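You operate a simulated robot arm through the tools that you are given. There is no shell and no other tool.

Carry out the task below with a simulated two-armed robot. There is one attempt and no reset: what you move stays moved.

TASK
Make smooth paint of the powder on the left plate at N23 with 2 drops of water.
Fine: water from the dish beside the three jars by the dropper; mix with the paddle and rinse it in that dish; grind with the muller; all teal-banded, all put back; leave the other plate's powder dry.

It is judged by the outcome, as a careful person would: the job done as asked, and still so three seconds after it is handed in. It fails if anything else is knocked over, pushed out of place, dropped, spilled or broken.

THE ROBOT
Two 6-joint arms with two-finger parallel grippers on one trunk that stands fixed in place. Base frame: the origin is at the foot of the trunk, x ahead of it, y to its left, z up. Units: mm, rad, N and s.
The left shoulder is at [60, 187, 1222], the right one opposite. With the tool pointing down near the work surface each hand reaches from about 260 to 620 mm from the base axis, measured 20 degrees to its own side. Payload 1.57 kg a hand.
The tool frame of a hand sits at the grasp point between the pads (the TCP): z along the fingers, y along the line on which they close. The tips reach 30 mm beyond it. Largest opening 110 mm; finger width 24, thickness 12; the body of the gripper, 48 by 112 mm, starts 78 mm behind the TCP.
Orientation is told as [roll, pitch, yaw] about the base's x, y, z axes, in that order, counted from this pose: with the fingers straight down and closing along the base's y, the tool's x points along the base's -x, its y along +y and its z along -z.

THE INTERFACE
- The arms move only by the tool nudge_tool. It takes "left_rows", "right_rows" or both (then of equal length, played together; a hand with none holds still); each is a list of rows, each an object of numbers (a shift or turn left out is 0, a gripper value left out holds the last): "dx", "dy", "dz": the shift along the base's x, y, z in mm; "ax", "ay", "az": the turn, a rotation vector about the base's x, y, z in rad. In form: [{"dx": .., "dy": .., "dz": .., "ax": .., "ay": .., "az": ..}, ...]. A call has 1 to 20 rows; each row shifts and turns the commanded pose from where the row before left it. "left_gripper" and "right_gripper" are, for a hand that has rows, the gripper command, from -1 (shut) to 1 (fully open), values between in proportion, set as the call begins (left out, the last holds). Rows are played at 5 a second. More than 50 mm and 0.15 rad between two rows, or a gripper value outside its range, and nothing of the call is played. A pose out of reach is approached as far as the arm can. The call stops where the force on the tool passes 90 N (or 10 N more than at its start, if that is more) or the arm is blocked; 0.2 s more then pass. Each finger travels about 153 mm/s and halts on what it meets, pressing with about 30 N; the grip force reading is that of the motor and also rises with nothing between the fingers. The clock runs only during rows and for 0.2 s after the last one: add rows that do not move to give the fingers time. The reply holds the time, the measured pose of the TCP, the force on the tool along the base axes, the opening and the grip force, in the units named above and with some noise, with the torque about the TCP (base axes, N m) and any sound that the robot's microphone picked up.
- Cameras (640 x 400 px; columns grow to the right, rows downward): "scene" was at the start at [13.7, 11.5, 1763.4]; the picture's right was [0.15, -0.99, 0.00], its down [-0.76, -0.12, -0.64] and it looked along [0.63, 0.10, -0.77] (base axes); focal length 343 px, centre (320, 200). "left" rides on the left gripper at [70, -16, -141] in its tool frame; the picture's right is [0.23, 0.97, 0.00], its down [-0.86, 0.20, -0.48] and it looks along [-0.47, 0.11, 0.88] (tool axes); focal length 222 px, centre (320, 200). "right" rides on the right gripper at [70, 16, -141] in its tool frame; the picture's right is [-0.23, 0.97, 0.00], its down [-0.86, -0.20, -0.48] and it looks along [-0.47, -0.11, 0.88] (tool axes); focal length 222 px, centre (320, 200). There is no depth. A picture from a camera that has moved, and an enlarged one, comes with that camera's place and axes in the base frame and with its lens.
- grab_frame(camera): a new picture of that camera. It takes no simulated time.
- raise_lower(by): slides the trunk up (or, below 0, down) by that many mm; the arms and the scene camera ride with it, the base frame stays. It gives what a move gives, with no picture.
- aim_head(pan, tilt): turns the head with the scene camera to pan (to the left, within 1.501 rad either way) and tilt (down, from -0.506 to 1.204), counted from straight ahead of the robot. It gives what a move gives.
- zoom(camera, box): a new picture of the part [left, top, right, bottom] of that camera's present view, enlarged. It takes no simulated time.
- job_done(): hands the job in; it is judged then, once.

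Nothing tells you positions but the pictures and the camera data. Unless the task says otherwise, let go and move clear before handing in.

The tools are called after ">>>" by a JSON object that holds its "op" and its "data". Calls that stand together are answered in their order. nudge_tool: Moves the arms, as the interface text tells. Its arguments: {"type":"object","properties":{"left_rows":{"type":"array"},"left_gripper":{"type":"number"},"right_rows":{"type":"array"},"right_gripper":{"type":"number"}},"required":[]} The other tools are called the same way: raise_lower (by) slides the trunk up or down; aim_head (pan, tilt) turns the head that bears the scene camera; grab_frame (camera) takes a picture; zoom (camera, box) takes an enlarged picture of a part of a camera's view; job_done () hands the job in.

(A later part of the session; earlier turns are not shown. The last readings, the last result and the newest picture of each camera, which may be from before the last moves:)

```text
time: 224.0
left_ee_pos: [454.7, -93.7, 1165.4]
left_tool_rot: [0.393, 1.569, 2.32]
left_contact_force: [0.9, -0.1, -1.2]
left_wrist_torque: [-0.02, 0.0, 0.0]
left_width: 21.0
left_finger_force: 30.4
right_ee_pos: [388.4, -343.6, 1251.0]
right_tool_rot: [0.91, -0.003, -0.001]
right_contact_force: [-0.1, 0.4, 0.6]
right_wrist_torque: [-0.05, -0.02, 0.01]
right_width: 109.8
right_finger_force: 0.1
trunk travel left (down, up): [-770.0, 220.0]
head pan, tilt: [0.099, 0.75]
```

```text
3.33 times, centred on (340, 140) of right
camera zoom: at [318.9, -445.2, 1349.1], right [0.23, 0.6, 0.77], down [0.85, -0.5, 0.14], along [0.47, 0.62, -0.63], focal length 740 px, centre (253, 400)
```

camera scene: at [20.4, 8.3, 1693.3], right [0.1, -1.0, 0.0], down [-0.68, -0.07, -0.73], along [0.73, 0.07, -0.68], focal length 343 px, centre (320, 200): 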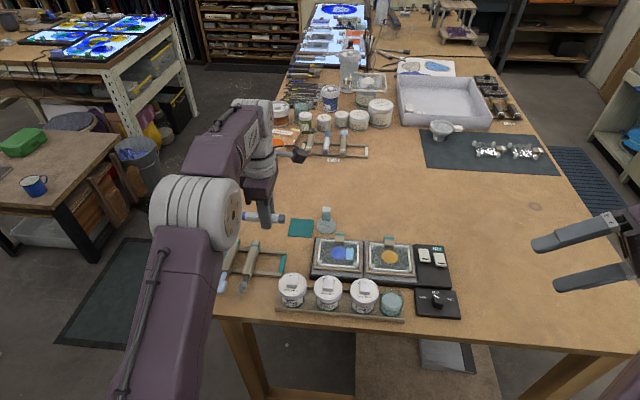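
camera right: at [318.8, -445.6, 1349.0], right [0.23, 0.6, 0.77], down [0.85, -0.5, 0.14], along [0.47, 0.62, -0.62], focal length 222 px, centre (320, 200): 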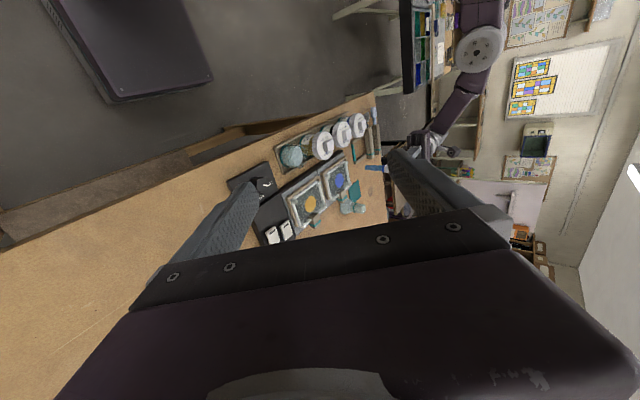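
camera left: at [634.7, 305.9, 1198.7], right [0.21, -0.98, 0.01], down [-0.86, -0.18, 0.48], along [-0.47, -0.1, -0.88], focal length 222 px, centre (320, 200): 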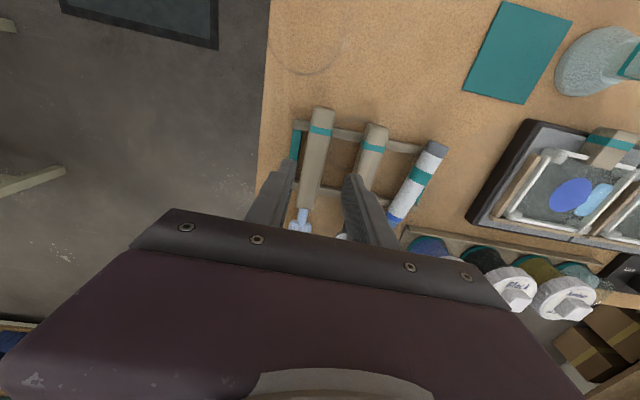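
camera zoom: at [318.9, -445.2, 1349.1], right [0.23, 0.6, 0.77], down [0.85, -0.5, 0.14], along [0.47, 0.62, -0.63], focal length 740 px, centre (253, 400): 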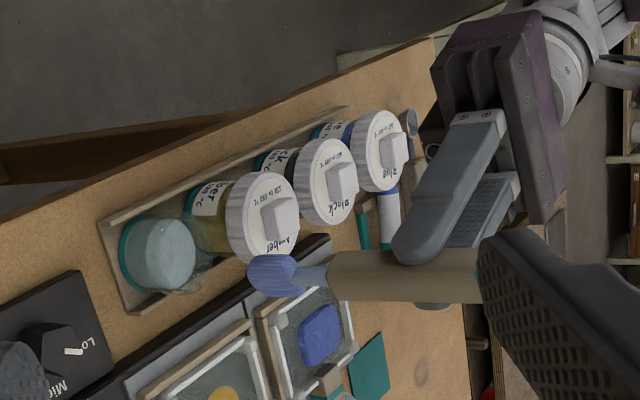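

The paddle tip is slightly (~7 mm) too far right of the dish centre. Correcting and lowering to just above the rim, then checking again.

>>> {"op": "nudge_tool", "data": {"left_rows": [{"dy": 6, "dz": -15}, {"dz": -20}, {"dz": -15}, {}]}}

>>> {"op": "zoom", "data": {"camera": "scene", "box": [360, 240, 440, 310]}}

>>> {"op": "zoom", "data": {"camera": "right", "box": [270, 110, 390, 200]}}

```text
time: 225.0
left_ee_pos: [454.1, -89.6, 1115.2]
left_tool_rot: [0.158, 1.569, 2.083]
left_contact_force: [0.9, 0.5, -1.1]
left_wrist_torque: [-0.01, -0.01, 0.0]
left_width: 21.1
left_finger_force: 29.9
right_ee_pos: [386.7, -343.2, 1249.1]
right_tool_rot: [0.91, -0.002, 0.0]
right_contact_force: [1.4, -0.6, 0.5]
right_wrist_torque: [-0.01, 0.0, 0.01]
right_width: 109.8
right_finger_force: 0.0
trunk travel left (down, up): [-770.0, 220.0]
head pan, tilt: [0.099, 0.75]
```

```text
5.71 times, centred on (400, 275) of scene
camera zoom: at [20.1, 7.9, 1693.3], right [0.1, -1.0, 0.0], down [-0.68, -0.07, -0.73], along [0.73, 0.07, -0.68], focal length 1961 px, centre (-137, -229)
```

zoom: 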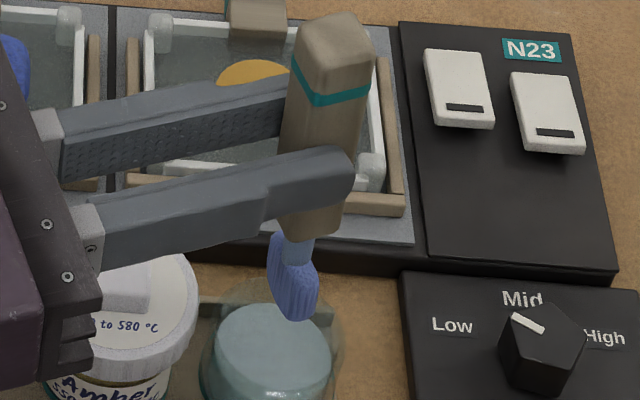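

```text
4.44 times, centred on (330, 155) of right
camera zoom: at [318.7, -445.7, 1349.0], right [0.23, 0.6, 0.77], down [0.85, -0.5, 0.14], along [0.47, 0.62, -0.62], focal length 987 px, centre (276, 400)
```

zoom: 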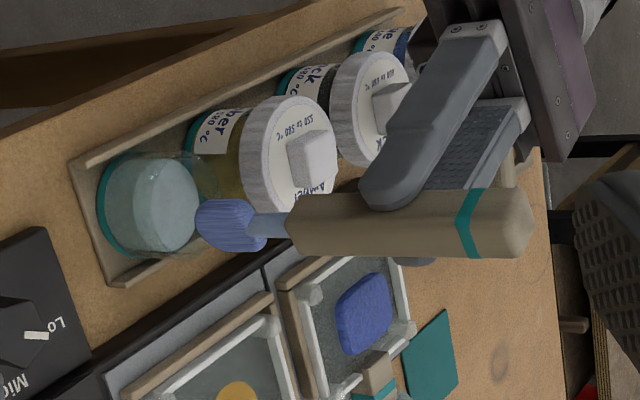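

>>> {"op": "nudge_tool", "data": {"left_rows": [{"dx": 3, "dy": 4, "dz": -12}, {"dz": -12}, {"dz": -8}, {}]}}

>>> {"op": "zoom", "data": {"camera": "scene", "box": [360, 240, 440, 310]}}

>>> {"op": "zoom", "data": {"camera": "right", "box": [270, 110, 390, 200]}}

```text
time: 226.0
left_ee_pos: [453.8, -82.6, 1087.7]
left_tool_rot: [-2.571, 1.567, -0.648]
left_contact_force: [1.5, 1.3, 22.9]
left_wrist_torque: [-0.42, -0.72, 0.12]
left_width: 21.3
left_finger_force: 30.3
right_ee_pos: [384.3, -343.6, 1251.6]
right_tool_rot: [0.906, -0.003, -0.001]
right_contact_force: [-0.4, 0.2, -0.4]
right_wrist_torque: [0.0, -0.02, -0.06]
right_width: 110.1
right_finger_force: 0.1
trunk travel left (down, up): [-770.0, 220.0]
head pan, tilt: [0.099, 0.75]
```

```text
5.71 times, centred on (400, 275) of scene
camera zoom: at [16.1, 8.9, 1693.4], right [0.1, -1.0, 0.0], down [-0.68, -0.07, -0.73], along [0.73, 0.07, -0.68], focal length 1961 px, centre (-137, -229)
```

zoom: 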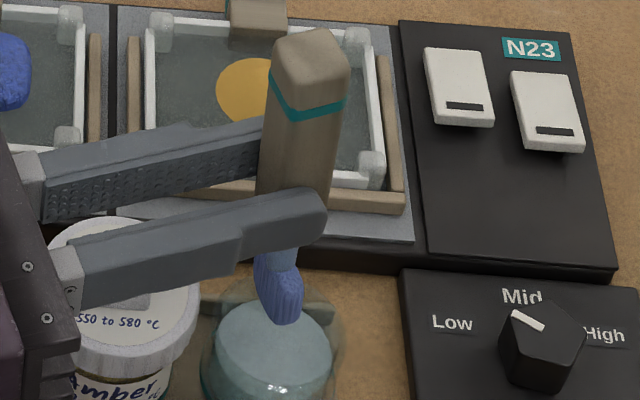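

```text
4.44 times, centred on (330, 155) of right
camera zoom: at [315.5, -445.0, 1350.1], right [0.23, 0.6, 0.77], down [0.85, -0.5, 0.14], along [0.47, 0.62, -0.62], focal length 987 px, centre (276, 400)
```

zoom: 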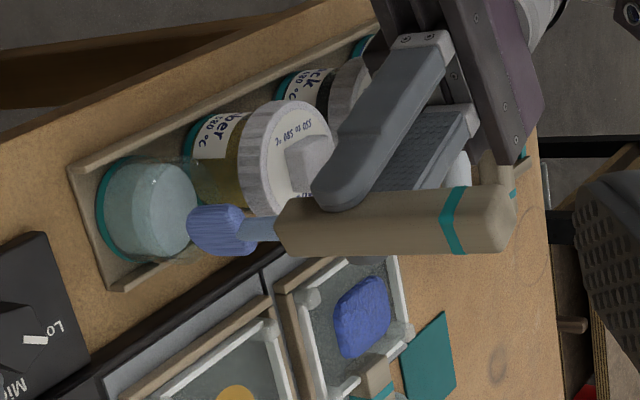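

The paddle head met the rim at the far-right edge (23 N). I'll lift immediately, shift back and left, and retry.

>>> {"op": "nudge_tool", "data": {"left_rows": [{"dz": 12}, {"dz": 8}, {"dx": -7, "dy": 4}, {}]}}

>>> {"op": "zoom", "data": {"camera": "scene", "box": [360, 240, 440, 310]}}

>>> {"op": "zoom", "data": {"camera": "right", "box": [270, 110, 390, 200]}}

```text
time: 227.0
left_ee_pos: [450.5, -80.9, 1104.6]
left_tool_rot: [0.475, 1.566, 2.401]
left_contact_force: [-1.5, -0.9, -0.4]
left_wrist_torque: [0.03, -0.02, 0.02]
left_width: 21.2
left_finger_force: 29.5
right_ee_pos: [388.1, -343.9, 1249.9]
right_tool_rot: [0.91, -0.001, -0.003]
right_contact_force: [0.2, 0.4, -0.7]
right_wrist_torque: [0.0, -0.02, -0.04]
right_width: 110.1
right_finger_force: 0.1
trunk travel left (down, up): [-770.0, 220.0]
head pan, tilt: [0.099, 0.75]
```

```text
5.71 times, centred on (400, 275) of scene
camera zoom: at [20.9, 7.7, 1693.3], right [0.1, -1.0, 0.0], down [-0.68, -0.07, -0.73], along [0.73, 0.07, -0.68], focal length 1961 px, centre (-137, -229)
```

zoom: 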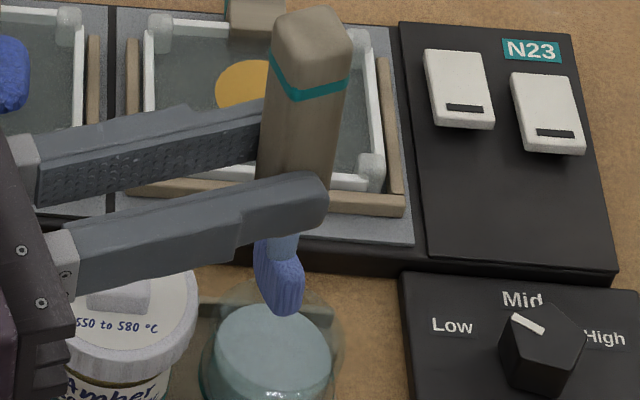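

```text
4.44 times, centred on (330, 155) of right
camera zoom: at [319.3, -445.9, 1348.7], right [0.23, 0.6, 0.77], down [0.85, -0.5, 0.14], along [0.47, 0.62, -0.62], focal length 987 px, centre (276, 400)
```

zoom: 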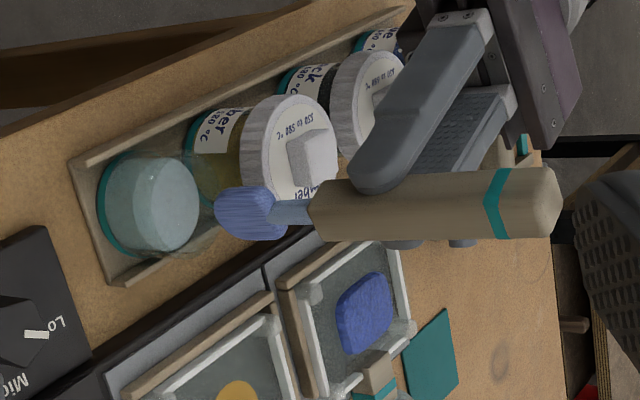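

By the same two-camera method the tip is now right over the dish centre, but it slid up ~20 mm in the grip, so the hand must go lower. I'll yaw a little more so the gripper body clears the Black jar, then lower.

>>> {"op": "nudge_tool", "data": {"left_rows": [{"az": 0.08, "dx": -1.5, "dy": -0.5}, {"az": 0.07, "dx": -1.5, "dy": -0.5}, {}]}}

>>> {"op": "nudge_tool", "data": {"left_rows": [{"dz": -10}, {"dz": -8}, {}]}}

>>> {"op": "zoom", "data": {"camera": "scene", "box": [360, 240, 440, 310]}}

>>> {"op": "zoom", "data": {"camera": "right", "box": [270, 110, 390, 200]}}

```text
time: 227.8
left_ee_pos: [448.9, -80.4, 1104.7]
left_tool_rot: [0.276, 1.569, 2.351]
left_contact_force: [-0.3, -0.6, -1.5]
left_wrist_torque: [-0.03, 0.0, 0.01]
left_width: 21.1
left_finger_force: 29.9
right_ee_pos: [387.8, -343.0, 1249.8]
right_tool_rot: [0.909, -0.002, -0.002]
right_contact_force: [0.9, 0.5, 0.2]
right_wrist_torque: [0.02, 0.0, 0.0]
right_width: 110.0
right_finger_force: 0.1
trunk travel left (down, up): [-770.0, 220.0]
head pan, tilt: [0.099, 0.75]
```

```text
time: 228.6
left_ee_pos: [447.2, -81.0, 1087.5]
left_tool_rot: [-0.339, 1.569, 1.738]
left_contact_force: [-0.4, 0.5, 3.4]
left_wrist_torque: [-0.01, -0.08, 0.01]
left_width: 21.0
left_finger_force: 30.1
right_ee_pos: [388.9, -343.5, 1249.2]
right_tool_rot: [0.909, -0.002, 0.001]
right_contact_force: [0.0, -1.0, 0.1]
right_wrist_torque: [-0.02, -0.01, 0.01]
right_width: 110.2
right_finger_force: 0.2
trunk travel left (down, up): [-770.0, 220.0]
head pan, tilt: [0.099, 0.75]
```

```text
5.71 times, centred on (400, 275) of scene
camera zoom: at [19.7, 7.9, 1693.4], right [0.1, -1.0, 0.0], down [-0.68, -0.07, -0.73], along [0.73, 0.07, -0.68], focal length 1961 px, centre (-137, -229)
```

zoom: 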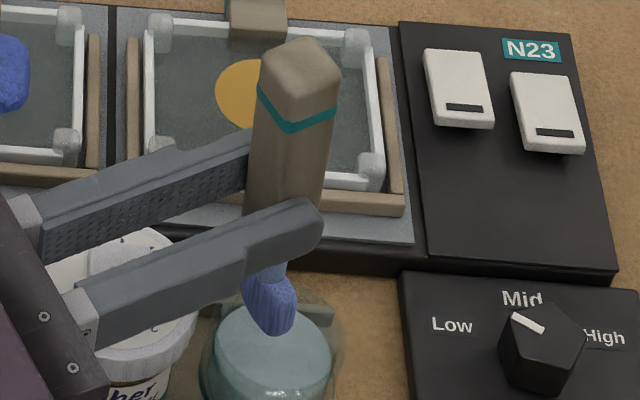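

```text
4.44 times, centred on (330, 155) of right
camera zoom: at [318.4, -445.7, 1349.1], right [0.23, 0.6, 0.77], down [0.85, -0.5, 0.14], along [0.47, 0.62, -0.62], focal length 987 px, centre (276, 400)
```

zoom: 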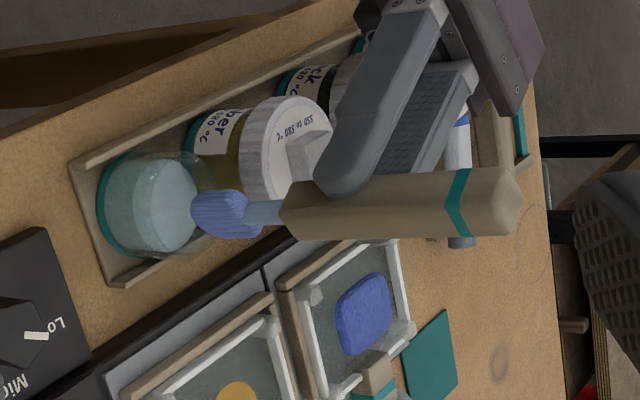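

>>> {"op": "nudge_tool", "data": {"left_rows": [{"dz": -2}, {}, {}]}}

>>> {"op": "zoom", "data": {"camera": "scene", "box": [370, 265, 420, 310]}}

>>> {"op": "zoom", "data": {"camera": "right", "box": [280, 125, 340, 185]}}

```text
time: 229.4
left_ee_pos: [446.6, -82.3, 1087.3]
left_tool_rot: [-2.352, 1.569, -0.274]
left_contact_force: [0.8, -0.4, 16.2]
left_wrist_torque: [-0.32, -0.6, -0.02]
left_width: 21.4
left_finger_force: 30.2
right_ee_pos: [386.6, -342.4, 1250.0]
right_tool_rot: [0.908, -0.002, -0.001]
right_contact_force: [0.7, 0.6, -0.3]
right_wrist_torque: [0.01, 0.03, 0.01]
right_width: 110.1
right_finger_force: 0.0
trunk travel left (down, up): [-770.0, 220.0]
head pan, tilt: [0.099, 0.75]
```

```text
8.89 times, centred on (395, 288) of scene
camera zoom: at [18.0, 8.3, 1693.5], right [0.1, -1.0, 0.0], down [-0.68, -0.07, -0.73], along [0.73, 0.07, -0.68], focal length 3051 px, centre (-347, -578)
```

zoom: 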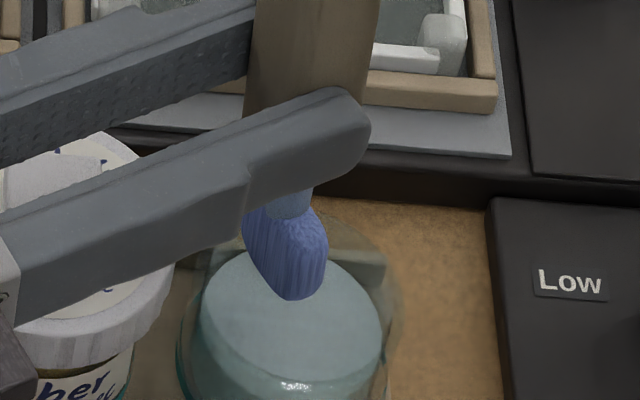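

```text
6.67 times, centred on (310, 155) of right
camera zoom: at [317.0, -445.4, 1349.7], right [0.23, 0.6, 0.77], down [0.85, -0.5, 0.14], along [0.47, 0.62, -0.62], focal length 1481 px, centre (387, 500)
```

zoom: 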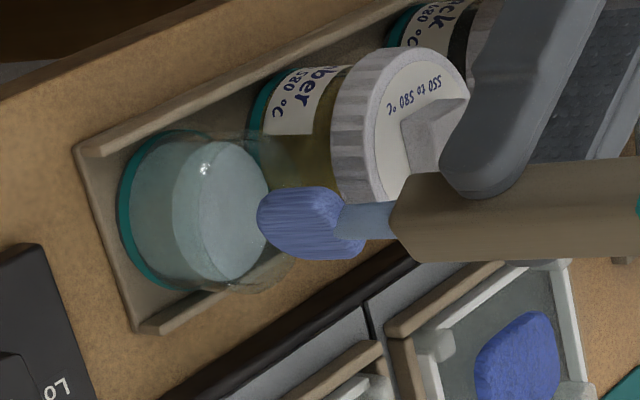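

I see the mistake: the visible lowest point is the head's near corner, so its centre is ~(10, 11) mm off the dish centre and it sits on the rim (z≈990). Lifting, shifting by (−10, −11), then lowering again gently.

>>> {"op": "nudge_tool", "data": {"left_rows": [{"dz": 12}, {"dz": 6}, {"dx": -5, "dy": -6}, {"dx": -5, "dy": -5}, {}]}}

>>> {"op": "nudge_tool", "data": {"left_rows": [{"dz": -8}, {"dz": -6}, {"dz": -4}, {}]}}

>>> {"op": "zoom", "data": {"camera": "scene", "box": [370, 265, 420, 310]}}

>>> {"op": "zoom", "data": {"camera": "right", "box": [280, 125, 340, 185]}}

```text
time: 230.6
left_ee_pos: [436.9, -92.4, 1102.6]
left_tool_rot: [0.398, 1.567, 2.474]
left_contact_force: [-0.3, 0.5, -1.3]
left_wrist_torque: [0.02, 0.0, 0.0]
left_width: 21.0
left_finger_force: 30.0
right_ee_pos: [389.0, -343.7, 1250.4]
right_tool_rot: [0.91, -0.001, -0.002]
right_contact_force: [0.0, 0.1, 0.4]
right_wrist_torque: [-0.01, 0.0, 0.05]
right_width: 110.2
right_finger_force: 0.1
trunk travel left (down, up): [-770.0, 220.0]
head pan, tilt: [0.099, 0.75]
```

```text
time: 231.6
left_ee_pos: [438.2, -91.3, 1084.0]
left_tool_rot: [0.155, 1.57, 2.229]
left_contact_force: [0.3, 0.0, -0.8]
left_wrist_torque: [0.0, 0.05, -0.01]
left_width: 21.2
left_finger_force: 29.9
right_ee_pos: [387.9, -344.1, 1249.7]
right_tool_rot: [0.91, -0.002, -0.001]
right_contact_force: [-0.6, 0.1, -0.5]
right_wrist_torque: [0.0, 0.0, -0.01]
right_width: 110.4
right_finger_force: 0.0
trunk travel left (down, up): [-770.0, 220.0]
head pan, tilt: [0.099, 0.75]
```

```text
8.89 times, centred on (395, 288) of scene
camera zoom: at [20.3, 7.8, 1693.3], right [0.1, -1.0, 0.0], down [-0.68, -0.07, -0.73], along [0.73, 0.07, -0.68], focal length 3051 px, centre (-347, -578)
```

zoom: 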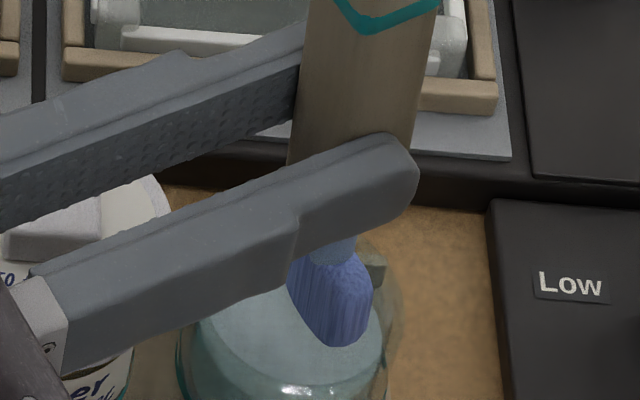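

```text
6.67 times, centred on (310, 155) of right
camera zoom: at [318.8, -445.8, 1348.9], right [0.23, 0.6, 0.77], down [0.85, -0.5, 0.14], along [0.47, 0.62, -0.62], focal length 1481 px, centre (387, 500)
```

zoom: 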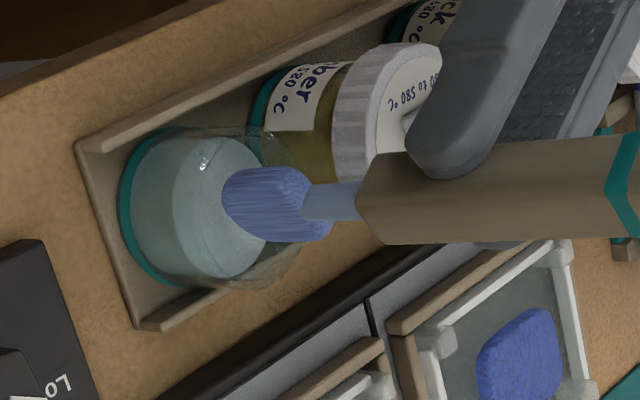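

Now it's below the rim without contact, but right of centre. Shifting (+4,+7) and lowering into the water.

>>> {"op": "nudge_tool", "data": {"left_rows": [{"dx": 4, "dy": 7}, {"dz": -4}, {"dz": -4}, {}]}}

>>> {"op": "zoom", "data": {"camera": "scene", "box": [370, 265, 420, 310]}}

>>> {"op": "zoom", "data": {"camera": "right", "box": [280, 125, 340, 185]}}

```text
time: 232.6
left_ee_pos: [440.9, -83.9, 1075.8]
left_tool_rot: [0.284, 1.571, 2.36]
left_contact_force: [-0.9, 0.3, -0.6]
left_wrist_torque: [0.04, 0.02, 0.0]
left_width: 21.3
left_finger_force: 30.1
right_ee_pos: [388.6, -344.9, 1249.6]
right_tool_rot: [0.909, -0.002, -0.001]
right_contact_force: [-0.6, 0.0, 0.3]
right_wrist_torque: [0.0, 0.01, 0.0]
right_width: 110.1
right_finger_force: 0.1
trunk travel left (down, up): [-770.0, 220.0]
head pan, tilt: [0.099, 0.75]
```

```text
8.89 times, centred on (395, 288) of scene
camera zoom: at [20.3, 8.1, 1693.3], right [0.1, -1.0, 0.0], down [-0.68, -0.07, -0.73], along [0.73, 0.07, -0.68], focal length 3051 px, centre (-347, -578)
```

zoom: 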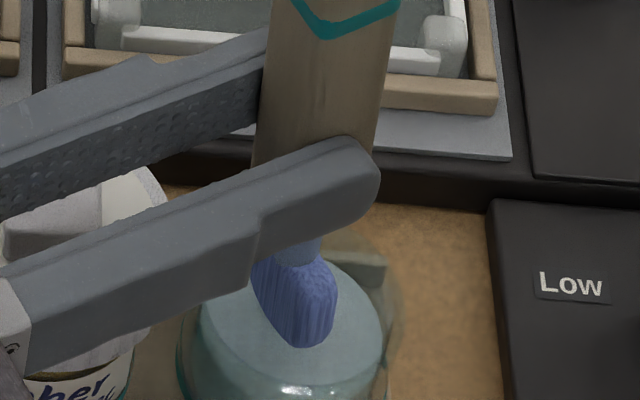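

```text
6.67 times, centred on (310, 155) of right
camera zoom: at [318.9, -445.6, 1349.0], right [0.23, 0.6, 0.77], down [0.85, -0.5, 0.14], along [0.47, 0.62, -0.62], focal length 1481 px, centre (387, 500)
```

zoom: 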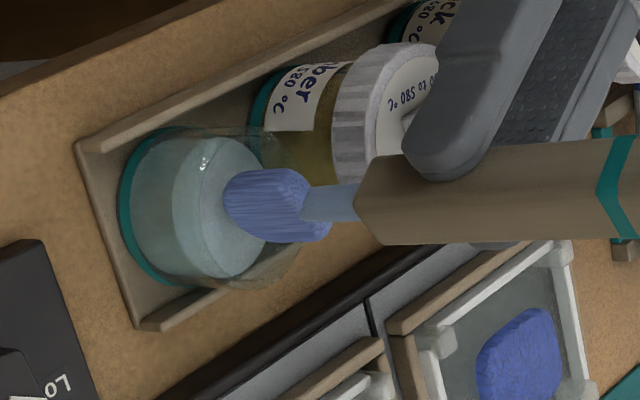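

>>> {"op": "nudge_tool", "data": {"left_rows": [{"dz": -4}, {"dz": -4}, {"dz": -4}, {}]}}

>>> {"op": "zoom", "data": {"camera": "scene", "box": [350, 240, 430, 310]}}

>>> {"op": "zoom", "data": {"camera": "right", "box": [270, 90, 390, 190]}}

```text
time: 233.6
left_ee_pos: [441.0, -84.9, 1063.5]
left_tool_rot: [0.215, 1.569, 2.29]
left_contact_force: [0.3, 1.0, -0.7]
left_wrist_torque: [0.02, 0.01, 0.01]
left_width: 21.5
left_finger_force: 30.0
right_ee_pos: [388.4, -344.1, 1249.3]
right_tool_rot: [0.909, -0.002, -0.002]
right_contact_force: [0.2, 1.1, -0.1]
right_wrist_torque: [0.03, 0.01, -0.02]
right_width: 109.9
right_finger_force: 0.1
trunk travel left (down, up): [-770.0, 220.0]
head pan, tilt: [0.099, 0.75]
```

```text
5.71 times, centred on (390, 275) of scene
camera zoom: at [20.3, 7.9, 1693.3], right [0.1, -1.0, 0.0], down [-0.68, -0.07, -0.73], along [0.73, 0.07, -0.68], focal length 1961 px, centre (-80, -229)
```

zoom: 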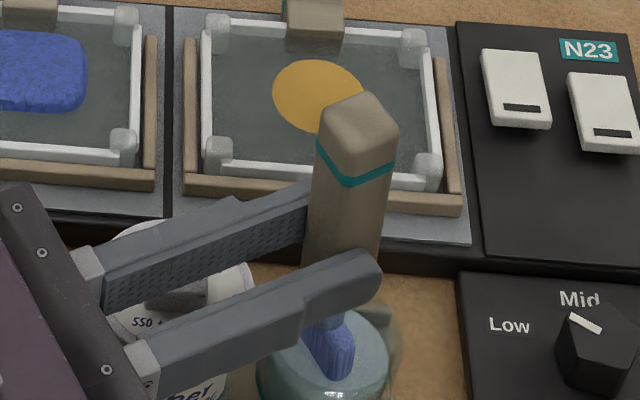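

```text
4.00 times, centred on (330, 140) of right
camera zoom: at [318.9, -445.7, 1348.9], right [0.23, 0.6, 0.77], down [0.85, -0.5, 0.14], along [0.47, 0.62, -0.62], focal length 888 px, centre (280, 440)
```

zoom: 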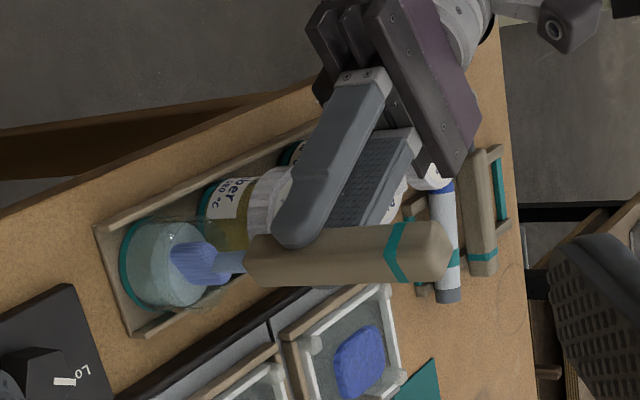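

The head is in the water with no contact. A little lower, then swishing gently to rinse.

>>> {"op": "nudge_tool", "data": {"left_rows": [{"dz": -4}, {"dx": 3}, {"dx": -2, "dy": 3}, {"dx": -4, "dy": -2}, {"dx": -1, "dy": -3}, {"dx": 5, "dy": -2}, {"dx": 2, "dy": 4}, {"dx": -3, "dy": 3}, {"dx": -4, "dy": -3}, {"dx": 2, "dy": -4}, {"dx": 5, "dy": 2}, {"dx": -1, "dy": 4}, {"dx": -5, "dy": 0}, {"dx": 0, "dy": -4}, {"dx": 4, "dy": 0}, {}]}}

>>> {"op": "zoom", "data": {"camera": "scene", "box": [370, 265, 420, 310]}}

>>> {"op": "zoom", "data": {"camera": "right", "box": [280, 125, 340, 185]}}

```text
time: 237.0
left_ee_pos: [442.8, -87.0, 1060.3]
left_tool_rot: [0.352, 1.569, 2.43]
left_contact_force: [0.2, 0.0, -0.1]
left_wrist_torque: [-0.02, -0.05, -0.01]
left_width: 21.1
left_finger_force: 29.9
right_ee_pos: [388.0, -343.1, 1249.2]
right_tool_rot: [0.911, -0.001, -0.004]
right_contact_force: [0.2, -0.3, -0.4]
right_wrist_torque: [0.0, -0.01, 0.0]
right_width: 110.1
right_finger_force: 0.0
trunk travel left (down, up): [-770.0, 220.0]
head pan, tilt: [0.099, 0.75]
```

```text
8.89 times, centred on (395, 288) of scene
camera zoom: at [20.2, 7.9, 1693.3], right [0.1, -1.0, 0.0], down [-0.68, -0.07, -0.73], along [0.73, 0.07, -0.68], focal length 3051 px, centre (-347, -578)
```

zoom: 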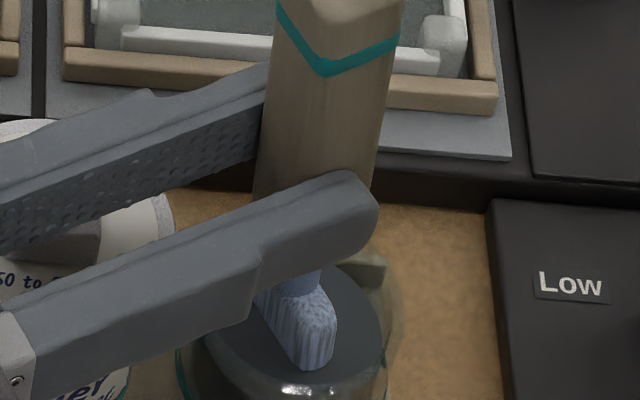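

```text
6.67 times, centred on (310, 155) of right
camera zoom: at [318.8, -445.7, 1348.9], right [0.23, 0.6, 0.77], down [0.85, -0.5, 0.14], along [0.47, 0.62, -0.62], focal length 1481 px, centre (387, 500)
```

zoom: 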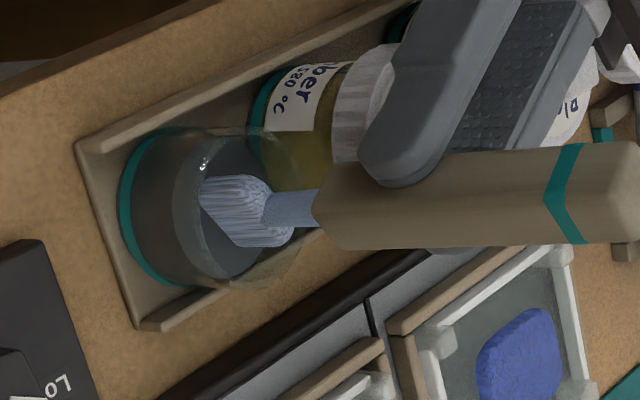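

Rinsed: the paddle is clean and the dish water has turned grey. Now back to the rack: up, over the jars to the left, then roll and yaw back.

>>> {"op": "nudge_tool", "data": {"left_rows": [{"dz": 20}, {"dz": 25}, {"dz": 30}, {"dz": 30}, {"dy": 25}, {"dy": 30}, {"dy": 30}, {"dy": 30}, {"dy": 30}, {"dy": 30}, {"dy": 20}, {"dx": 20, "az": -0.1}, {"dx": 25, "az": -0.1}, {"dx": 25, "az": -0.1}, {"dx": 25, "az": -0.1}, {"dx": 20, "az": -0.106}, {}]}}

>>> {"op": "grab_frame", "data": {"camera": "scene"}}

>>> {"op": "grab_frame", "data": {"camera": "left"}}

```text
time: 240.6
left_ee_pos: [556.3, 107.9, 1164.9]
left_tool_rot: [0.798, 1.568, 2.368]
left_contact_force: [-0.4, -0.2, -1.0]
left_wrist_torque: [0.02, 0.0, 0.02]
left_width: 21.1
left_finger_force: 29.8
right_ee_pos: [387.6, -343.6, 1248.7]
right_tool_rot: [0.91, -0.003, -0.002]
right_contact_force: [0.0, -0.3, -0.2]
right_wrist_torque: [0.0, -0.02, -0.02]
right_width: 110.1
right_finger_force: 0.0
trunk travel left (down, up): [-770.0, 220.0]
head pan, tilt: [0.099, 0.75]
```

```text
taken
camera scene: at [19.2, 8.0, 1693.4], right [0.1, -1.0, 0.0], down [-0.68, -0.07, -0.73], along [0.73, 0.07, -0.68], focal length 343 px, centre (320, 200)
```

scene: 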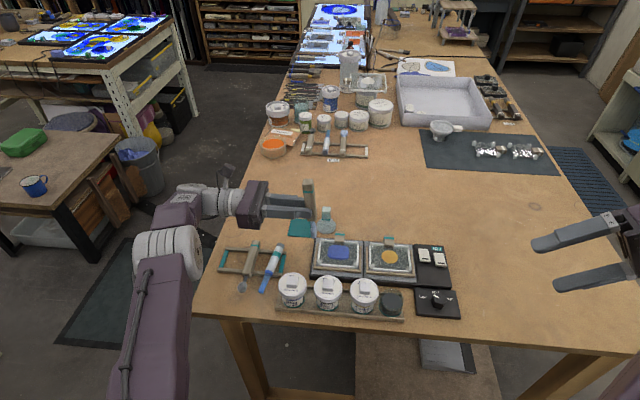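

```text
taken
camera left: at [573.7, 248.0, 1234.8], right [-0.97, 0.0, 0.23], down [-0.2, 0.48, -0.85], along [-0.11, -0.88, -0.47], focal length 222 px, centre (320, 200)
```

left: 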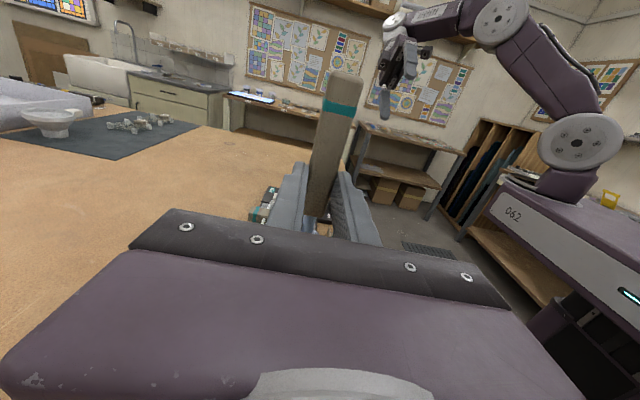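

>>> {"op": "zoom", "data": {"camera": "scene", "box": [250, 165, 370, 255]}}

>>> {"op": "zoom", "data": {"camera": "right", "box": [320, 100, 460, 220]}}

```text
4.44 times, centred on (310, 210) of scene
camera zoom: at [19.2, 8.0, 1693.4], right [0.1, -1.0, 0.0], down [-0.68, -0.07, -0.73], along [0.73, 0.07, -0.68], focal length 1525 px, centre (364, 156)
```

zoom: 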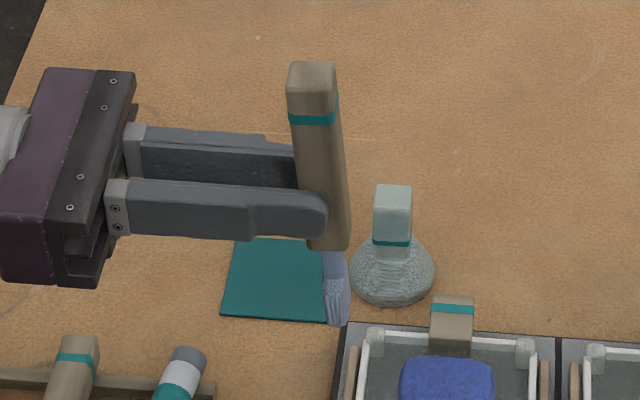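

```text
3.33 times, centred on (390, 160) of right
camera zoom: at [318.0, -445.7, 1349.2], right [0.23, 0.6, 0.77], down [0.85, -0.5, 0.14], along [0.47, 0.62, -0.62], focal length 740 px, centre (87, 333)
```

zoom: 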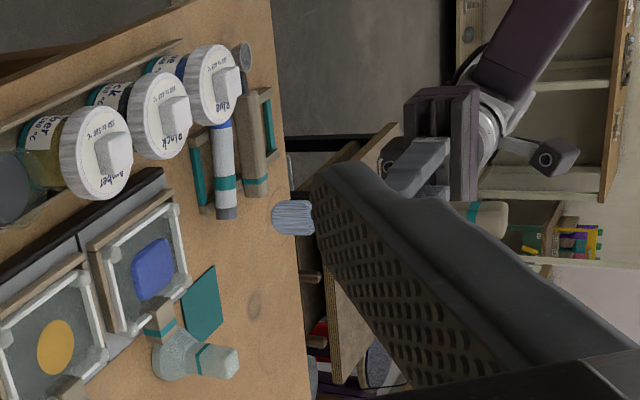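

The paddle leans 0.055 rad in the grip and sits 22 mm higher than at pick-up; I'll compensate with extra roll and a grip position of x≈543. Rolling back now.

>>> {"op": "nudge_tool", "data": {"left_rows": [{"ax": 0.135, "dy": 6, "dz": -2}, {"ax": 0.135, "dy": 6, "dz": -2}, {"ax": 0.135, "dy": 6, "dz": -2}, {"ax": 0.135, "dy": 6, "dz": -2}, {"ax": 0.135, "dy": 6, "dz": -2}, {"ax": 0.135, "dy": 6, "dz": -2}, {"ax": 0.135, "dy": 6, "dz": -2}, {"ax": 0.135, "dy": 6, "dz": -2}, {"ax": 0.135, "dy": 6, "dz": -2}, {"ax": 0.135, "dy": 6, "dz": -2}, {"ax": 0.135, "dy": 6, "dz": -2}, {"ax": 0.138, "dy": 6, "dz": -2}, {}]}}

>>> {"op": "nudge_tool", "data": {"left_rows": [{"az": 0.129, "dy": 8}, {"az": 0.129, "dy": 10}, {"az": 0.129, "dy": 12}, {"az": 0.129, "dy": 12}, {"az": 0.129, "dy": 12}, {"az": 0.129, "dy": 12}, {"az": 0.129, "dy": 12}, {"az": 0.129, "dy": 12}, {"az": 0.129, "dy": 12}, {"az": 0.129, "dy": 10}, {"az": 0.129, "dy": 5}, {"az": 0.133, "dx": -7}, {"dz": -20, "dx": -5}, {"dz": -25}, {"dz": -25}, {}]}}

>>> {"op": "grab_frame", "data": {"camera": "left"}}

>>> {"op": "zoom", "data": {"camera": "scene", "box": [180, 190, 300, 320]}}

```text
time: 243.4
left_ee_pos: [556.9, 179.4, 1141.0]
left_tool_rot: [-0.001, -0.053, 1.571]
left_contact_force: [-0.4, 0.5, -1.7]
left_wrist_torque: [0.0, 0.01, -0.03]
left_width: 21.4
left_finger_force: 29.9
right_ee_pos: [388.0, -342.5, 1249.5]
right_tool_rot: [0.909, -0.001, -0.001]
right_contact_force: [-0.6, -0.6, 1.0]
right_wrist_torque: [-0.04, 0.0, -0.02]
right_width: 110.0
right_finger_force: 0.0
trunk travel left (down, up): [-770.0, 220.0]
head pan, tilt: [0.099, 0.75]
```

```text
time: 246.8
left_ee_pos: [546.1, 297.7, 1070.0]
left_tool_rot: [0.0, -0.053, 3.122]
left_contact_force: [-0.1, -0.1, -1.4]
left_wrist_torque: [-0.02, 0.0, -0.03]
left_width: 21.3
left_finger_force: 29.9
right_ee_pos: [387.7, -343.0, 1249.2]
right_tool_rot: [0.91, -0.003, -0.002]
right_contact_force: [0.0, -0.2, -0.2]
right_wrist_torque: [0.03, -0.01, -0.03]
right_width: 110.0
right_finger_force: 0.1
trunk travel left (down, up): [-770.0, 220.0]
head pan, tilt: [0.099, 0.75]
```

```text
taken
camera left: at [623.9, 311.0, 1206.6], right [0.21, -0.98, -0.01], down [-0.83, -0.18, 0.52], along [-0.51, -0.1, -0.85], focal length 222 px, centre (320, 200)
```

left: 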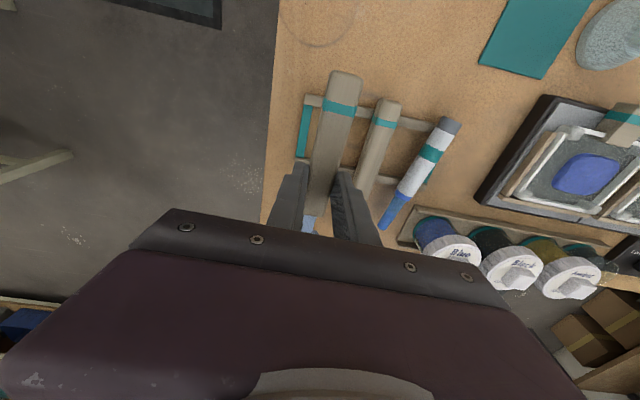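

```text
3.08 times, centred on (240, 255) of scene
camera zoom: at [20.1, 7.9, 1693.4], right [0.1, -1.0, 0.0], down [-0.68, -0.07, -0.73], along [0.73, 0.07, -0.68], focal length 1056 px, centre (566, 31)
```

zoom: 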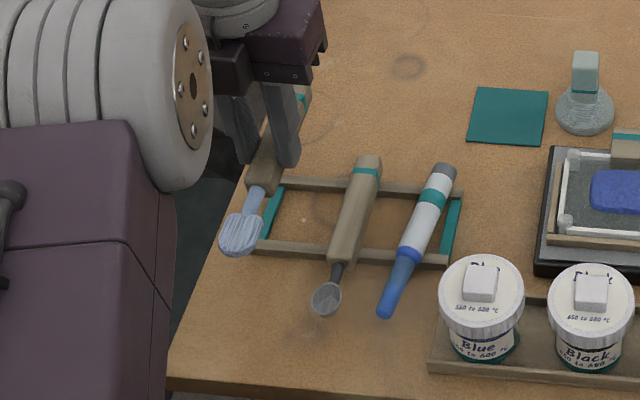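

Aligned with the slot. Lowering until it rests on the rails.

>>> {"op": "nudge_tool", "data": {"left_rows": [{"dx": -3, "dz": -25}, {"dz": -20}, {"dz": -15}, {"dz": -6}, {}]}}

>>> {"op": "nudge_tool", "data": {"left_rows": [{"dz": -3}, {}]}}

>>> {"op": "zoom", "data": {"camera": "scene", "box": [180, 190, 300, 320]}}

>>> {"op": "grab_frame", "data": {"camera": "left"}}

```text
time: 248.0
left_ee_pos: [541.0, 298.2, 1003.4]
left_tool_rot: [0.0, -0.053, 3.123]
left_contact_force: [0.0, -0.7, -0.2]
left_wrist_torque: [0.0, -0.03, 0.01]
left_width: 21.4
left_finger_force: 29.5
right_ee_pos: [388.0, -343.3, 1249.3]
right_tool_rot: [0.91, -0.002, -0.001]
right_contact_force: [1.0, 0.1, 0.5]
right_wrist_torque: [0.01, 0.01, 0.01]
right_width: 109.9
right_finger_force: 0.1
trunk travel left (down, up): [-770.0, 220.0]
head pan, tilt: [0.099, 0.75]
```

```text
time: 248.6
left_ee_pos: [541.5, 296.8, 1001.6]
left_tool_rot: [0.0, -0.054, 3.122]
left_contact_force: [0.1, 0.3, -1.1]
left_wrist_torque: [0.0, 0.0, -0.02]
left_width: 21.2
left_finger_force: 30.6
right_ee_pos: [389.2, -343.6, 1250.4]
right_tool_rot: [0.912, -0.002, -0.001]
right_contact_force: [-0.3, -0.2, 0.8]
right_wrist_torque: [-0.02, 0.01, 0.0]
right_width: 109.8
right_finger_force: 0.1
trunk travel left (down, up): [-770.0, 220.0]
head pan, tilt: [0.099, 0.75]
```

```text
3.08 times, centred on (240, 255) of scene
camera zoom: at [20.3, 8.0, 1693.3], right [0.1, -1.0, 0.0], down [-0.68, -0.07, -0.73], along [0.73, 0.07, -0.68], focal length 1056 px, centre (566, 31)
```

zoom: 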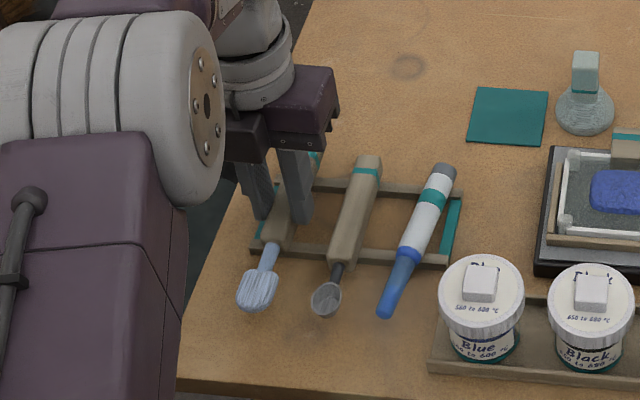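

```text
taken
camera left: at [619.8, 310.7, 1138.8], right [0.21, -0.98, -0.01], down [-0.83, -0.18, 0.52], along [-0.51, -0.1, -0.85], focal length 222 px, centre (320, 200)
```

left: 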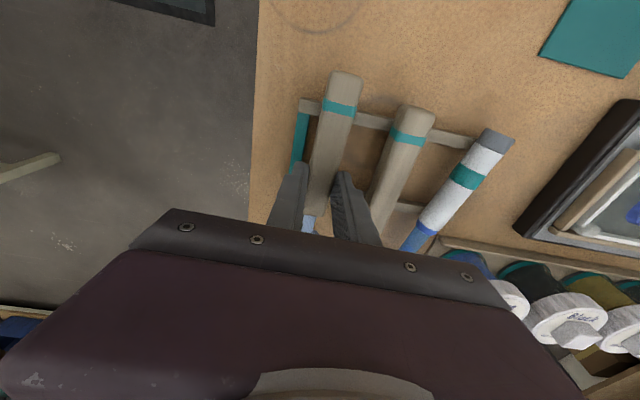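

>>> {"op": "nudge_tool", "data": {"left_rows": [{"dz": -2}, {}]}}

>>> {"op": "nudge_tool", "data": {"left_rows": [{"dz": -2}, {}]}}

>>> {"op": "nudge_tool", "data": {"left_rows": [{"dz": -1.5}, {}]}}

```text
time: 249.2
left_ee_pos: [540.6, 297.3, 1000.1]
left_tool_rot: [0.0, -0.055, 3.122]
left_contact_force: [-0.4, -0.5, -0.1]
left_wrist_torque: [0.01, 0.03, -0.02]
left_width: 21.4
left_finger_force: 30.4
right_ee_pos: [388.3, -342.8, 1249.8]
right_tool_rot: [0.908, -0.003, -0.003]
right_contact_force: [0.1, -0.2, 0.0]
right_wrist_torque: [0.0, -0.01, 0.0]
right_width: 109.9
right_finger_force: 0.0
trunk travel left (down, up): [-770.0, 220.0]
head pan, tilt: [0.099, 0.75]
```

```text
time: 249.8
left_ee_pos: [541.7, 298.0, 999.4]
left_tool_rot: [0.001, -0.052, 3.121]
left_contact_force: [-0.5, 0.2, 1.6]
left_wrist_torque: [0.02, 0.09, -0.01]
left_width: 20.9
left_finger_force: 30.6
right_ee_pos: [387.2, -342.6, 1250.1]
right_tool_rot: [0.91, -0.001, -0.003]
right_contact_force: [-0.3, 0.3, -0.7]
right_wrist_torque: [0.01, -0.01, 0.01]
right_width: 110.1
right_finger_force: 0.0
trunk travel left (down, up): [-770.0, 220.0]
head pan, tilt: [0.099, 0.75]
```

```text
time: 250.4
left_ee_pos: [542.6, 297.0, 997.9]
left_tool_rot: [-0.002, -0.051, 3.123]
left_contact_force: [1.4, 1.8, 14.6]
left_wrist_torque: [0.08, 0.39, -0.05]
left_width: 21.2
left_finger_force: 30.0
right_ee_pos: [386.8, -343.7, 1249.8]
right_tool_rot: [0.91, -0.001, -0.002]
right_contact_force: [0.0, -0.1, -0.4]
right_wrist_torque: [-0.02, -0.02, 0.01]
right_width: 110.0
right_finger_force: 0.0
trunk travel left (down, up): [-770.0, 220.0]
head pan, tilt: [0.099, 0.75]
```

Resting on the rails (14.6 N). Releasing with a small opening and lifting straight up.

>>> {"op": "nudge_tool", "data": {"left_rows": [{}, {}, {}], "left_gripper": -0.35}}

>>> {"op": "nudge_tool", "data": {"left_rows": [{"dz": 10}, {"dz": 15}, {"dz": 20}, {"dz": 25}, {"dz": 20}, {}]}}

>>> {"op": "grab_frame", "data": {"camera": "left"}}

>>> {"op": "zoom", "data": {"camera": "scene", "box": [180, 190, 300, 320]}}

>>> {"op": "zoom", "data": {"camera": "scene", "box": [300, 190, 420, 310]}}

```text
time: 251.2
left_ee_pos: [542.6, 297.0, 996.0]
left_tool_rot: [0.0, -0.053, 3.123]
left_contact_force: [0.1, -0.4, 0.0]
left_wrist_torque: [0.03, 0.01, 0.03]
left_width: 35.8
left_finger_force: 0.1
right_ee_pos: [389.1, -343.3, 1249.3]
right_tool_rot: [0.91, -0.001, -0.001]
right_contact_force: [-0.2, 0.1, 0.2]
right_wrist_torque: [0.02, -0.01, 0.05]
right_width: 110.2
right_finger_force: 0.1
trunk travel left (down, up): [-770.0, 220.0]
head pan, tilt: [0.099, 0.75]
```

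```text
time: 252.6
left_ee_pos: [542.8, 297.5, 1087.2]
left_tool_rot: [0.0, -0.053, 3.124]
left_contact_force: [0.2, 0.0, -0.1]
left_wrist_torque: [-0.04, -0.01, -0.02]
left_width: 35.9
left_finger_force: 0.1
right_ee_pos: [389.3, -343.5, 1248.9]
right_tool_rot: [0.908, -0.004, -0.002]
right_contact_force: [-0.7, 0.4, -0.1]
right_wrist_torque: [0.0, -0.02, -0.02]
right_width: 110.1
right_finger_force: 0.0
trunk travel left (down, up): [-770.0, 220.0]
head pan, tilt: [0.099, 0.75]
```

```text
taken
camera left: at [620.9, 311.2, 1224.0], right [0.21, -0.98, -0.01], down [-0.83, -0.18, 0.52], along [-0.51, -0.1, -0.85], focal length 222 px, centre (320, 200)
```

left: 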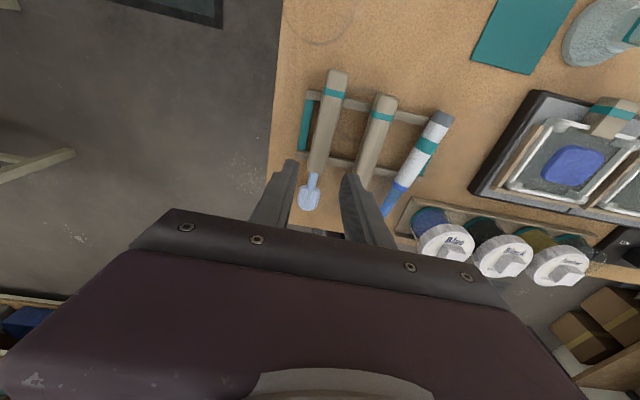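

```text
3.08 times, centred on (240, 255) of scene
camera zoom: at [20.5, 8.1, 1693.3], right [0.1, -1.0, 0.0], down [-0.68, -0.07, -0.73], along [0.73, 0.07, -0.68], focal length 1056 px, centre (566, 31)
```

zoom: 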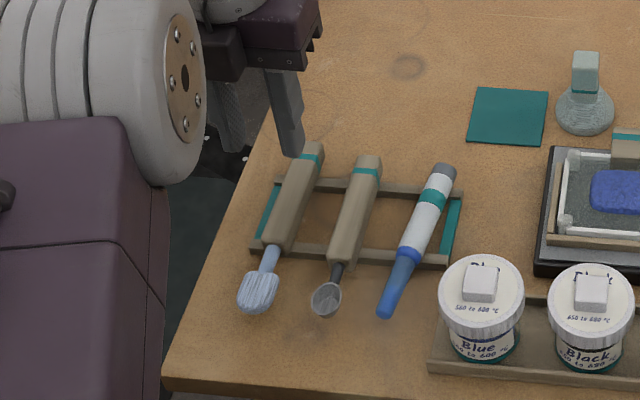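

```text
3.33 times, centred on (360, 250) of scene
camera zoom: at [20.5, 8.1, 1693.3], right [0.1, -1.0, 0.0], down [-0.68, -0.07, -0.73], along [0.73, 0.07, -0.68], focal length 1144 px, centre (187, 33)
```

zoom: 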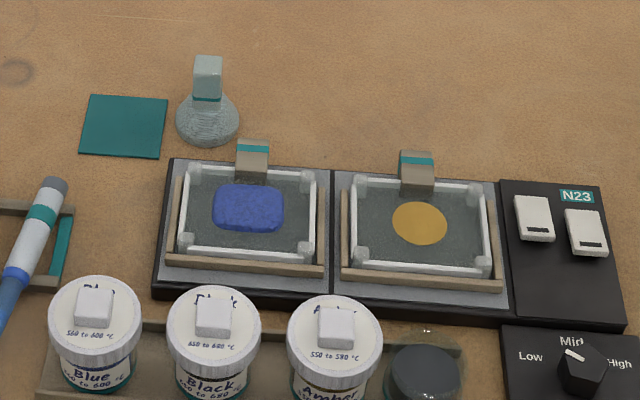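

Paddle is back in its slot, clean. Next the muller at about (700, 58), near the limit of reach, so I'll use a forward-tilted hand. First raise, unwind the yaw to 0 and lower the trunk 60 mm for a better arm posture.

>>> {"op": "nudge_tool", "data": {"left_rows": [{"dz": 20, "ay": 0.0}, {"dz": 25}, {"dz": 20, "az": -0.149}, {"az": -0.149, "dy": -5}, {"az": -0.149, "dy": -5}, {"az": -0.149, "dy": -5}, {"az": -0.149, "dy": -5}, {"az": -0.149, "dy": -5}, {"az": -0.149, "dy": -5}, {"az": -0.149, "dy": -5}, {"az": -0.149, "dy": -5}, {"az": -0.149, "dy": -5}, {"az": -0.149, "dy": -5}, {"az": -0.149}, {"az": -0.149}, {"az": -0.149}, {"az": -0.149}, {"az": -0.149}, {"az": -0.149}, {"az": -0.149}]}}

>>> {"op": "nudge_tool", "data": {"left_rows": [{"az": -0.149}, {"az": -0.149}, {"az": -0.144}, {}], "left_gripper": 0.0}}

>>> {"op": "raise_lower", "data": {"by": -60}}

>>> {"op": "grab_frame", "data": {"camera": "scene"}}

```text
time: 256.8
left_ee_pos: [541.9, 246.1, 1152.0]
left_tool_rot: [0.002, -0.053, 0.438]
left_contact_force: [-0.1, -0.7, 0.6]
left_wrist_torque: [0.0, 0.01, 0.01]
left_width: 35.8
left_finger_force: 0.1
right_ee_pos: [388.9, -342.8, 1248.8]
right_tool_rot: [0.91, -0.002, -0.004]
right_contact_force: [0.6, -1.2, -0.5]
right_wrist_torque: [0.03, -0.02, -0.01]
right_width: 110.0
right_finger_force: 0.0
trunk travel left (down, up): [-770.0, 220.0]
head pan, tilt: [0.099, 0.75]
```

```text
time: 257.8
left_ee_pos: [543.0, 247.7, 1150.5]
left_tool_rot: [0.001, -0.053, -0.003]
left_contact_force: [-0.2, 0.2, -0.3]
left_wrist_torque: [0.03, 0.0, -0.01]
left_width: 55.1
left_finger_force: 0.0
right_ee_pos: [388.6, -342.8, 1249.4]
right_tool_rot: [0.908, -0.002, 0.0]
right_contact_force: [-0.6, -0.2, 0.1]
right_wrist_torque: [0.0, 0.01, 0.0]
right_width: 110.0
right_finger_force: 0.1
trunk travel left (down, up): [-770.0, 220.0]
head pan, tilt: [0.099, 0.75]
```

```text
time: 258.8
left_ee_pos: [542.7, 247.8, 1091.1]
left_tool_rot: [0.0, -0.054, -0.002]
left_contact_force: [0.6, -0.8, 0.3]
left_wrist_torque: [-0.03, -0.01, 0.01]
left_width: 55.1
left_finger_force: 0.0
right_ee_pos: [388.4, -344.7, 1189.8]
right_tool_rot: [0.909, -0.001, -0.001]
right_contact_force: [-0.3, 0.0, -0.6]
right_wrist_torque: [-0.01, -0.01, 0.02]
right_width: 110.0
right_finger_force: 0.1
trunk travel left (down, up): [-710.0, 280.0]
head pan, tilt: [0.099, 0.75]
```

```text
taken
camera scene: at [20.0, 8.0, 1633.4], right [0.1, -1.0, 0.0], down [-0.68, -0.07, -0.73], along [0.73, 0.07, -0.68], focal length 343 px, centre (320, 200)
```

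scene: 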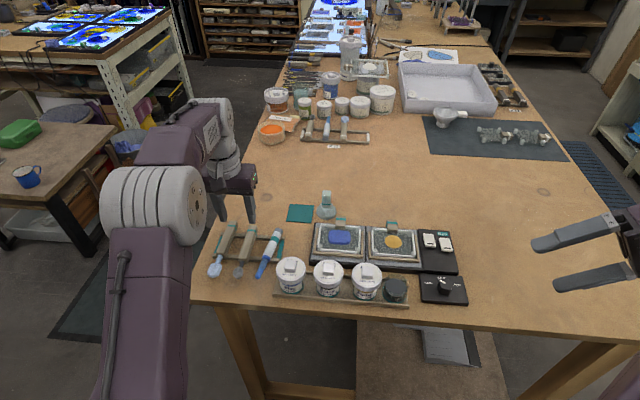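

>>> {"op": "nudge_tool", "data": {"left_rows": [{"dx": 12, "dy": -18, "dz": 3, "ay": -0.075}, {"dx": 12, "dy": -18, "dz": 3, "ay": -0.075}, {"dx": 12, "dy": -18, "dz": 3, "ay": -0.075}, {"dx": 12, "dy": -18, "dz": 3, "ay": -0.075}, {"dx": 12, "dy": -18, "dz": 3, "ay": -0.075}, {"dx": 12, "dy": -18, "dz": 3, "ay": -0.075}, {"dx": 12, "dy": -18, "dz": 3, "ay": -0.075}, {"dx": 12, "dy": -18, "dz": 3, "ay": -0.065}, {}]}}

>>> {"op": "grab_frame", "data": {"camera": "left"}}

>>> {"op": "zoom", "data": {"camera": "scene", "box": [270, 160, 390, 260]}}

```text
time: 260.8
left_ee_pos: [638.8, 102.2, 1116.0]
left_tool_rot: [0.002, -0.645, -0.004]
left_contact_force: [0.7, -0.6, 0.3]
left_wrist_torque: [-0.02, 0.05, -0.03]
left_width: 54.9
left_finger_force: 0.0
right_ee_pos: [387.1, -342.9, 1189.6]
right_tool_rot: [0.909, -0.001, -0.003]
right_contact_force: [-0.6, 0.1, -0.2]
right_wrist_torque: [-0.02, -0.01, -0.02]
right_width: 110.0
right_finger_force: 0.1
trunk travel left (down, up): [-710.0, 280.0]
head pan, tilt: [0.099, 0.75]
```

```text
taken
camera left: at [498.7, 85.5, 1186.3], right [-0.18, 0.97, -0.14], down [0.4, 0.2, 0.9], along [0.9, 0.11, -0.42], focal length 222 px, centre (320, 200)
```

left: 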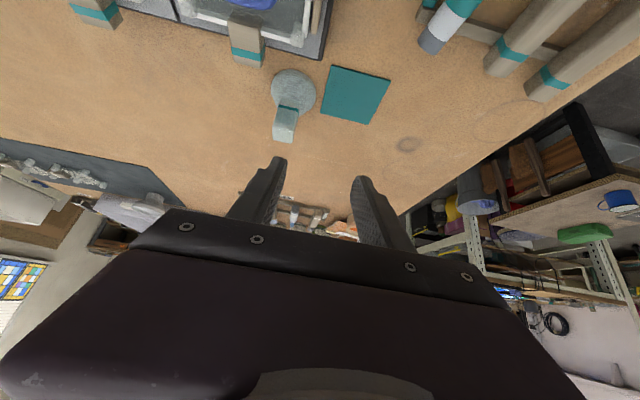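

```text
4.00 times, centred on (330, 210) of scene
camera zoom: at [20.1, 8.3, 1633.3], right [0.1, -1.0, 0.0], down [-0.68, -0.07, -0.73], along [0.73, 0.07, -0.68], focal length 1373 px, centre (280, 160)
```

zoom: 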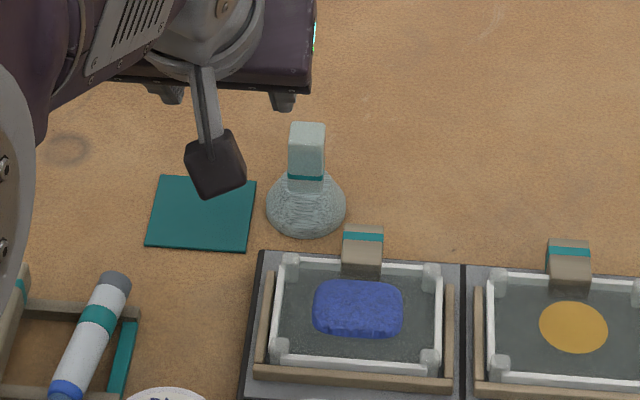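

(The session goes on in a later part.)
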